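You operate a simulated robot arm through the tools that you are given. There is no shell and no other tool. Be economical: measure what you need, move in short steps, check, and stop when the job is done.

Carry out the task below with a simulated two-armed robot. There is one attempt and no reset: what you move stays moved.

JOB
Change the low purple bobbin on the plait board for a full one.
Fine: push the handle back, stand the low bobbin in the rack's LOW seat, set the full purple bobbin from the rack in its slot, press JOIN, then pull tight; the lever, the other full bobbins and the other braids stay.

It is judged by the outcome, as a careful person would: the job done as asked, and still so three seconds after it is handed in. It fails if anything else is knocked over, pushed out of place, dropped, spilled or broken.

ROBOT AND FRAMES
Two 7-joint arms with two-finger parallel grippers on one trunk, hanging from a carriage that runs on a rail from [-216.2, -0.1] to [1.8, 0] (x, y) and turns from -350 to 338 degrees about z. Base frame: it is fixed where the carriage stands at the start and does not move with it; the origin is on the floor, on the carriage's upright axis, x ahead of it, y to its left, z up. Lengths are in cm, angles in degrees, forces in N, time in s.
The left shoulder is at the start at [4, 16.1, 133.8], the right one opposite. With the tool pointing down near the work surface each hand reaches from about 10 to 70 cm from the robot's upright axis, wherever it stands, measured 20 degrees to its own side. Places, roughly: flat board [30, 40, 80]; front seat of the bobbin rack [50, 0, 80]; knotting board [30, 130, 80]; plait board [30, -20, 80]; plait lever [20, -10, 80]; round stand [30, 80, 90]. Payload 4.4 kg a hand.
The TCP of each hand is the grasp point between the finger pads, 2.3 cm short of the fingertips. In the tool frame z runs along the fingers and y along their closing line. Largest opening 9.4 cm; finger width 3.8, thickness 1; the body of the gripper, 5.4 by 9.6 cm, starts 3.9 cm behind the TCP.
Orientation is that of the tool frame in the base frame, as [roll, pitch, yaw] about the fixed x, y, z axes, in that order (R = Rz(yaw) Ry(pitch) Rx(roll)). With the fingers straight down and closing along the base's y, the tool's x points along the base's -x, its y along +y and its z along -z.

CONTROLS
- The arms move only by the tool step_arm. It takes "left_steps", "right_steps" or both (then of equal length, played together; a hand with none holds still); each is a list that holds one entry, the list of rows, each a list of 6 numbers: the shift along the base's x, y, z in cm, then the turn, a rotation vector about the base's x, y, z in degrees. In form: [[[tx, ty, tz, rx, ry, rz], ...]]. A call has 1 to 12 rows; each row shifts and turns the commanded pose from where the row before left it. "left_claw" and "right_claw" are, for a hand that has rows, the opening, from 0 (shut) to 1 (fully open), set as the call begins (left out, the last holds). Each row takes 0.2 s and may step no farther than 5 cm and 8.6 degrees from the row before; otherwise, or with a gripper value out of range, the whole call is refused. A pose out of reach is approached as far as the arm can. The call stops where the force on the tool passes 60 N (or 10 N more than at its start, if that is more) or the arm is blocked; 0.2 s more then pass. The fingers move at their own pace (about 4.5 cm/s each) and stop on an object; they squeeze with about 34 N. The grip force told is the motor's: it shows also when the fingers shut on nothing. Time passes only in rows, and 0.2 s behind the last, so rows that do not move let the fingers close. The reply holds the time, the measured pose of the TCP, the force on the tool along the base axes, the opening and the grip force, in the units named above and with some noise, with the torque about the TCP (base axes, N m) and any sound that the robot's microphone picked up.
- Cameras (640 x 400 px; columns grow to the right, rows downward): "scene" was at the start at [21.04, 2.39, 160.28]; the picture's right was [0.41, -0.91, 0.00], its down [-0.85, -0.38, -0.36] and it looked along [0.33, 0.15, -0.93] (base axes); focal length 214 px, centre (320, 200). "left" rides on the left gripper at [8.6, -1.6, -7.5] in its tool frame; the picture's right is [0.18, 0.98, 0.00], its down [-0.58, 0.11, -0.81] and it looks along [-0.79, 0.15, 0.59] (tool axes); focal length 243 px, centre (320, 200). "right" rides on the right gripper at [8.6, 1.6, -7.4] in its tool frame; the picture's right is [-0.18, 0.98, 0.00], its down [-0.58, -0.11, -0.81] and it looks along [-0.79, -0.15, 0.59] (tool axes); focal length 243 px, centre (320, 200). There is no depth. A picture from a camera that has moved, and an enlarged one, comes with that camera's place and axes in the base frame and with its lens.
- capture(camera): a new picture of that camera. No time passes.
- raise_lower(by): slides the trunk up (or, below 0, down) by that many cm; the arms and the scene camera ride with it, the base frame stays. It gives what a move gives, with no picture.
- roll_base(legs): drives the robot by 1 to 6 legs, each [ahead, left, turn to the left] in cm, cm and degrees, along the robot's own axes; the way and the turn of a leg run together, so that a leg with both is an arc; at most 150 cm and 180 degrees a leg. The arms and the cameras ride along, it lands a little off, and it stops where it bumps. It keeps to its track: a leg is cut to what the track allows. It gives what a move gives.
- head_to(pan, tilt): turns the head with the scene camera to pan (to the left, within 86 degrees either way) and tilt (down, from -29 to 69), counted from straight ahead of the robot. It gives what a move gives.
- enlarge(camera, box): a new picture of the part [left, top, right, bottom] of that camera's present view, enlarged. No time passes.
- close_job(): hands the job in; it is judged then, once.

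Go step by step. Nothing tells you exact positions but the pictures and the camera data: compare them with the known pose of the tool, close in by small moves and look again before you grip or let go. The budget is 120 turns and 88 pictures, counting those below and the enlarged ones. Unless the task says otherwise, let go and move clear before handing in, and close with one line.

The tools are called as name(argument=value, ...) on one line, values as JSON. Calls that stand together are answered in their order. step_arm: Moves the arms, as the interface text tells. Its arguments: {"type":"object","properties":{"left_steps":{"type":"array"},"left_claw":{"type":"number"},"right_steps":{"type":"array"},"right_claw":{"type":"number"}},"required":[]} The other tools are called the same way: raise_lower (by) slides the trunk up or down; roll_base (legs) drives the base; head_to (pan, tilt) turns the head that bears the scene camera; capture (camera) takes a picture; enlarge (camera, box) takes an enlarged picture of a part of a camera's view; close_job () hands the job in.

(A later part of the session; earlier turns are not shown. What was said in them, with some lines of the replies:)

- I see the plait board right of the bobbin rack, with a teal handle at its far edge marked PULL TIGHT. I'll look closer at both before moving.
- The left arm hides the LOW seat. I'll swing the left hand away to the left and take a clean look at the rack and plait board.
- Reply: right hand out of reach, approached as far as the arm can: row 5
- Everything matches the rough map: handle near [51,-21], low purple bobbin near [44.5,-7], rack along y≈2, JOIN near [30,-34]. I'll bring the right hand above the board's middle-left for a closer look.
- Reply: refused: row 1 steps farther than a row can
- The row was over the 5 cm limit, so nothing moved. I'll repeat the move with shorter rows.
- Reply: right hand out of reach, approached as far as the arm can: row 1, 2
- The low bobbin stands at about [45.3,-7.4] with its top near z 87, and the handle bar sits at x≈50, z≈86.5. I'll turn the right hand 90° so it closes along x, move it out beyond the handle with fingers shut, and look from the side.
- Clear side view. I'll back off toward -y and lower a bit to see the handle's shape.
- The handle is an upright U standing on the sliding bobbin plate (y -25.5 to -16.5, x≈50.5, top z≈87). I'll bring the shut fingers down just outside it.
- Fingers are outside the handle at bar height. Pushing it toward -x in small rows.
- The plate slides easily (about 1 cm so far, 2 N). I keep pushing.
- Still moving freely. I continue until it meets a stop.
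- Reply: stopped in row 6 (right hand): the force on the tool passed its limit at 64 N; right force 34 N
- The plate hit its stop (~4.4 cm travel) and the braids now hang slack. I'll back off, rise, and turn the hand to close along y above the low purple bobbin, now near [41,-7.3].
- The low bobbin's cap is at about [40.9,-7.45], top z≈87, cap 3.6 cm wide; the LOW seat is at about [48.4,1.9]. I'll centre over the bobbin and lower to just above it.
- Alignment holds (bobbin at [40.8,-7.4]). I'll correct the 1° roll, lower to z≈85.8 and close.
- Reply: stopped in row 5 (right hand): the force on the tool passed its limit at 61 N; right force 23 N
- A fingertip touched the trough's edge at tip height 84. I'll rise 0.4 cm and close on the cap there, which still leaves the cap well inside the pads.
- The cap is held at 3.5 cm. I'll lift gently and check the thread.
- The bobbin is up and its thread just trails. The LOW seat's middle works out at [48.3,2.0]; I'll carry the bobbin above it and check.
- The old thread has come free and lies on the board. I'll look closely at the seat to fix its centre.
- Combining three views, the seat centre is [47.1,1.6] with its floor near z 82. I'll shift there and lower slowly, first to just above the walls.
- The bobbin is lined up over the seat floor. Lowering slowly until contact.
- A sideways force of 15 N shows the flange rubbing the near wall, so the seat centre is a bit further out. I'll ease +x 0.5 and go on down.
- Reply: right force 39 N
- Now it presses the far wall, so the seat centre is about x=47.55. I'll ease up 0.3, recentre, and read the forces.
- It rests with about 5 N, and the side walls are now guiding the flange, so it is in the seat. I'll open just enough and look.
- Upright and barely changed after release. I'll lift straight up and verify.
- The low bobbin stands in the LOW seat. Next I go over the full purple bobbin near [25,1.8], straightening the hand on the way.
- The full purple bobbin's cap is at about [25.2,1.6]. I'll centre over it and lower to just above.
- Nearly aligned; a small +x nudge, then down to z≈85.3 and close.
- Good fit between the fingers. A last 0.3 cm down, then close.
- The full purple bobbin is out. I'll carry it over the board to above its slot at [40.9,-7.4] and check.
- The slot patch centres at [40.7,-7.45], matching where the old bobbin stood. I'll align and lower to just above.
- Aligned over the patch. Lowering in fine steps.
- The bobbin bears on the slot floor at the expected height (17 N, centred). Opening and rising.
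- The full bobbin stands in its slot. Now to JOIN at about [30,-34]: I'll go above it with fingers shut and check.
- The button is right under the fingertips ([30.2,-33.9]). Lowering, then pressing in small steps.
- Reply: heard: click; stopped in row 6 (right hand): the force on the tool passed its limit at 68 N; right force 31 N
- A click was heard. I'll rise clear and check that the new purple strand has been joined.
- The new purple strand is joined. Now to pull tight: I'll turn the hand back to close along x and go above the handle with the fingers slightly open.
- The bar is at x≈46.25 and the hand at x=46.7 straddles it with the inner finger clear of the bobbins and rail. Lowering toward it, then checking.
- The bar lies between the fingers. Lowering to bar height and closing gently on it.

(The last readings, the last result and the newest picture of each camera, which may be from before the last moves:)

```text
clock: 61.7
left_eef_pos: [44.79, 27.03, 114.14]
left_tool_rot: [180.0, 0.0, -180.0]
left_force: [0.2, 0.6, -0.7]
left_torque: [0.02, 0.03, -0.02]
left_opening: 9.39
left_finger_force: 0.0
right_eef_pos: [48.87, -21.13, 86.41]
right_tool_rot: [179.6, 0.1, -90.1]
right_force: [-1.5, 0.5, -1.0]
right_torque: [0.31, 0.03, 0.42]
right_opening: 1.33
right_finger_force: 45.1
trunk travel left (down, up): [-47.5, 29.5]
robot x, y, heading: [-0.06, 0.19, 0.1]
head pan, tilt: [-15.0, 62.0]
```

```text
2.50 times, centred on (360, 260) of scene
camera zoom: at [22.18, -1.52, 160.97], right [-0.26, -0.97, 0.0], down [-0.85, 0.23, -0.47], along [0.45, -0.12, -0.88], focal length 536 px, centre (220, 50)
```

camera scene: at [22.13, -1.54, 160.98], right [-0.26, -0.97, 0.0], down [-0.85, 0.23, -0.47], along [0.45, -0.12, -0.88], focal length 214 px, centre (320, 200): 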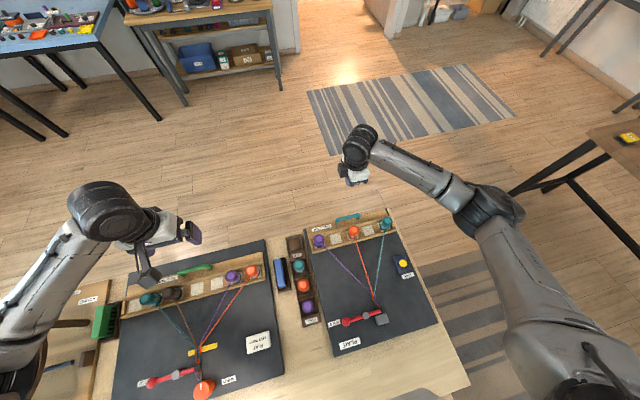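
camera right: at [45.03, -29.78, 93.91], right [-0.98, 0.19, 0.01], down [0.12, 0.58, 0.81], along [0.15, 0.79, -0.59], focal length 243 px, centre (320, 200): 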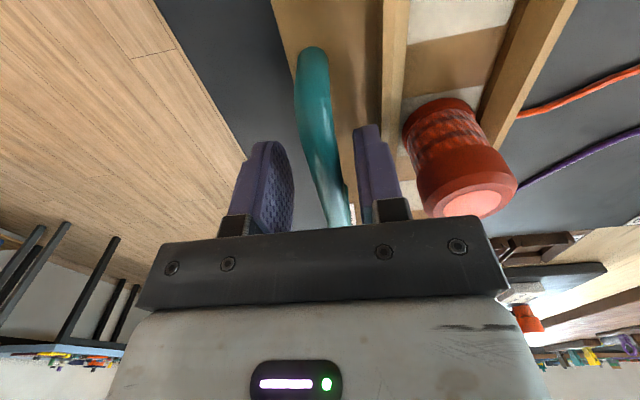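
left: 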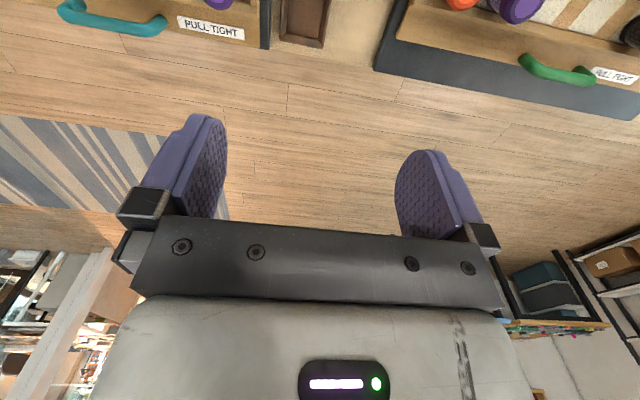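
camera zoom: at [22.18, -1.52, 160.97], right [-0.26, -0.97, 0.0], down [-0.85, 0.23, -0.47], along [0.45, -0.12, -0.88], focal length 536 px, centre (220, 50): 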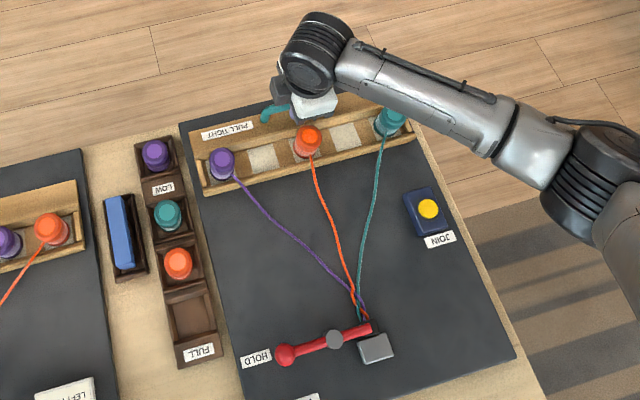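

Sliding well and the strands are straightening. I continue pulling in small rows until tight.

step_arm(right_steps=[[[0.4, 0, 0, 0, 0, 0], [0.4, 0, 0, 0, 0, 0], [0.4, 0, 0, 0, 0, 0], [0.3, 0, 0, 0, 0, 0], [0, 0, 0, 0, 0, 0]]])

enlarge(camera="scene", box=[270, 180, 450, 340])

```text
clock: 62.9
left_eef_pos: [44.89, 26.99, 114.18]
left_tool_rot: [-180.0, 0.0, 180.0]
left_force: [0.0, 0.2, 0.7]
left_torque: [-0.02, -0.01, -0.03]
left_opening: 9.4
left_finger_force: 0.0
right_eef_pos: [50.36, -21.1, 86.52]
right_tool_rot: [179.6, 0.1, -90.1]
right_force: [0.8, 1.8, -3.1]
right_torque: [-0.06, 0.04, 0.46]
right_opening: 1.38
right_finger_force: 45.0
trunk travel left (down, up): [-47.5, 29.5]
robot x, y, heading: [0.11, 0.26, -0.0]
head pan, tilt: [-15.0, 62.0]
```

```text
2.50 times, centred on (360, 260) of scene
camera zoom: at [22.19, -1.51, 160.98], right [-0.26, -0.97, 0.0], down [-0.85, 0.23, -0.47], along [0.45, -0.12, -0.88], focal length 536 px, centre (220, 50)
```

zoom: 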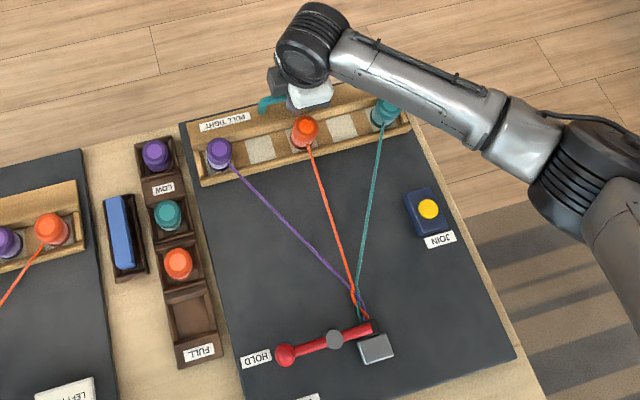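

step_arm(right_steps=[[[0.2, 0, 0, 0, 0, 0], [0.2, 0, 0, 0, 0, 0], [0.2, 0, 0, 0, 0, 0], [0, 0, 0, 0, 0, 0]]])

```text
clock: 63.9
left_eef_pos: [44.61, 26.95, 113.95]
left_tool_rot: [-180.0, -0.1, -180.0]
left_force: [-0.2, -0.7, 0.4]
left_torque: [-0.03, -0.02, 0.04]
left_opening: 9.4
left_finger_force: 0.0
right_eef_pos: [50.77, -21.13, 86.54]
right_tool_rot: [179.5, 0.0, -90.1]
right_force: [-20.4, 3.2, 21.8]
right_torque: [-0.93, 0.13, 0.3]
right_opening: 1.33
right_finger_force: 45.2
trunk travel left (down, up): [-47.5, 29.5]
robot x, y, heading: [0.21, -0.07, -0.2]
head pan, tilt: [-15.0, 62.0]
```

It now resists at 20 N at x≈50.8, the original tight position. One last small tug to confirm the stop, then look.

step_arm(right_steps=[[[0.2, 0, 0, 0, 0, 0], [0.1, 0, 0, 0, 0, 0], [0, 0, 0, 0, 0, 0]]])

enlarge(camera="scene", box=[270, 180, 450, 340])

```text
clock: 64.7
left_eef_pos: [44.32, 26.78, 114.02]
left_tool_rot: [-179.9, -0.1, 180.0]
left_force: [0.3, -0.8, -0.8]
left_torque: [0.0, 0.0, 0.04]
left_opening: 9.39
left_finger_force: 0.0
right_eef_pos: [50.79, -21.19, 86.33]
right_tool_rot: [179.4, 0.1, -90.1]
right_force: [-39.1, 3.3, 38.3]
right_torque: [0.02, 0.17, 0.24]
right_opening: 1.33
right_finger_force: 45.0
trunk travel left (down, up): [-47.5, 29.5]
robot x, y, heading: [-0.27, 0.34, -0.1]
head pan, tilt: [-15.0, 62.0]
```

```text
2.50 times, centred on (360, 260) of scene
camera zoom: at [21.94, -1.56, 160.92], right [-0.26, -0.97, 0.0], down [-0.85, 0.23, -0.47], along [0.45, -0.12, -0.88], focal length 536 px, centre (220, 50)
```

zoom: 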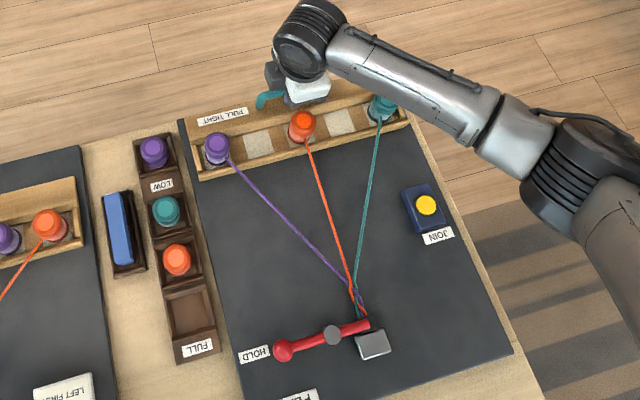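

Hard against the stop, all three strands are straight. I'll ease off the load without moving the handle, open, and lift away.

step_arm(right_steps=[[[-0.2, 0, 0, 0, 0, 0], [-0.15, 0, 0, 0, 0, 0], [0, 0, 0, 0, 0, 0]]])

step_arm(right_steps=[[[0, 0, 0, 0, 0, 0], [0, 0, 0, 0, 0, 0], [0, 0, 0, 0, 0, 0]]], right_claw=0.36)

```text
clock: 65.5
left_eef_pos: [44.52, 26.96, 113.96]
left_tool_rot: [180.0, -0.1, -179.8]
left_force: [-1.0, 0.6, 0.2]
left_torque: [0.02, -0.04, 0.02]
left_opening: 9.39
left_finger_force: 0.1
right_eef_pos: [50.75, -21.18, 86.4]
right_tool_rot: [179.5, 0.1, -90.1]
right_force: [-16.5, 1.0, 11.9]
right_torque: [1.41, 0.02, 0.46]
right_opening: 1.36
right_finger_force: 44.7
trunk travel left (down, up): [-47.5, 29.5]
robot x, y, heading: [-0.09, -0.23, 0.0]
head pan, tilt: [-15.0, 62.0]
```

```text
clock: 66.3
left_eef_pos: [44.6, 26.93, 114.18]
left_tool_rot: [-180.0, -0.1, -179.9]
left_force: [0.9, -0.2, 0.0]
left_torque: [-0.02, 0.0, 0.03]
left_opening: 9.38
left_finger_force: 0.1
right_eef_pos: [50.97, -21.15, 86.49]
right_tool_rot: [179.6, 0.2, -90.1]
right_force: [-0.1, -0.4, 0.8]
right_torque: [0.0, 0.0, 0.01]
right_opening: 3.37
right_finger_force: 0.1
trunk travel left (down, up): [-47.5, 29.5]
robot x, y, heading: [-0.05, 0.3, -0.0]
head pan, tilt: [-15.0, 62.0]
```

step_arm(right_steps=[[[-0.1, 0, 1, 0, 0, 0], [0, 0, 2, 0, 0, 0], [0, 0, 4, 0, 0, 0], [0, 0, 4, 0, 0, 0], [0, -3, 3, 0, 0, 0], [2, -4, 0, 0, 0, 0], [2, -4, 0, 0, 0, 0], [0, 0, 0, 0, 0, 0]]])

enlarge(camera="scene", box=[270, 180, 450, 340])

capture(camera="scene")

```text
clock: 68.1
left_eef_pos: [44.8, 27.02, 114.15]
left_tool_rot: [179.9, 0.0, -179.9]
left_force: [0.0, 0.2, 0.7]
left_torque: [-0.01, 0.02, -0.01]
left_opening: 9.41
left_finger_force: 0.0
right_eef_pos: [54.93, -31.97, 100.45]
right_tool_rot: [179.5, 0.2, -90.0]
right_force: [0.8, 1.1, -0.2]
right_torque: [-0.01, 0.01, 0.01]
right_opening: 3.38
right_finger_force: 0.0
trunk travel left (down, up): [-47.5, 29.5]
robot x, y, heading: [0.18, -0.35, -0.0]
head pan, tilt: [-15.0, 62.0]
```

```text
2.50 times, centred on (360, 260) of scene
camera zoom: at [22.18, -1.51, 160.98], right [-0.26, -0.97, 0.0], down [-0.85, 0.23, -0.47], along [0.45, -0.12, -0.88], focal length 536 px, centre (220, 50)
```

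zoom: 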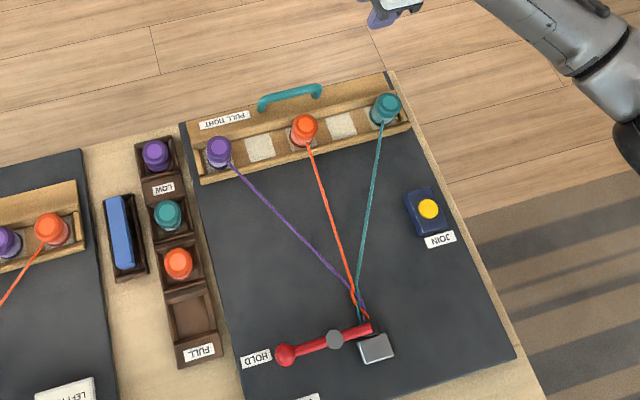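

```text
21 pictures are left
camera scene: at [22.18, -1.51, 160.98], right [-0.26, -0.97, 0.0], down [-0.85, 0.23, -0.47], along [0.45, -0.12, -0.88], focal length 214 px, centre (320, 200)
```

scene: 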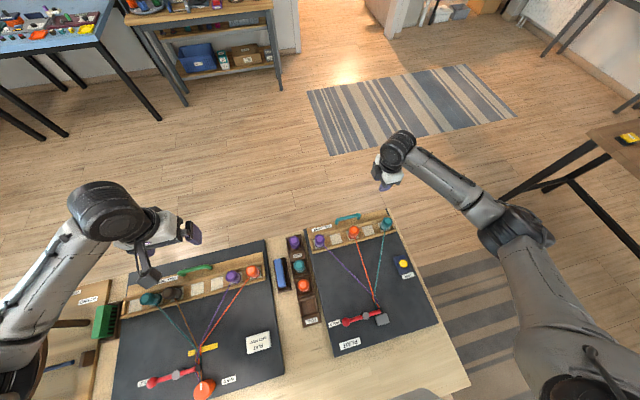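

The plate is back in its original tight position and the strands are straight. The full bobbin is in its slot, the low one is in LOW, and everything else is untouched, so I'm handing in.

close_job()

```text
The job is handed in.
```

The low purple bobbin now stands in the rack's LOW seat. The full purple one is in its slot on the plait board, joined and pulled tight, and nothing else was moved.
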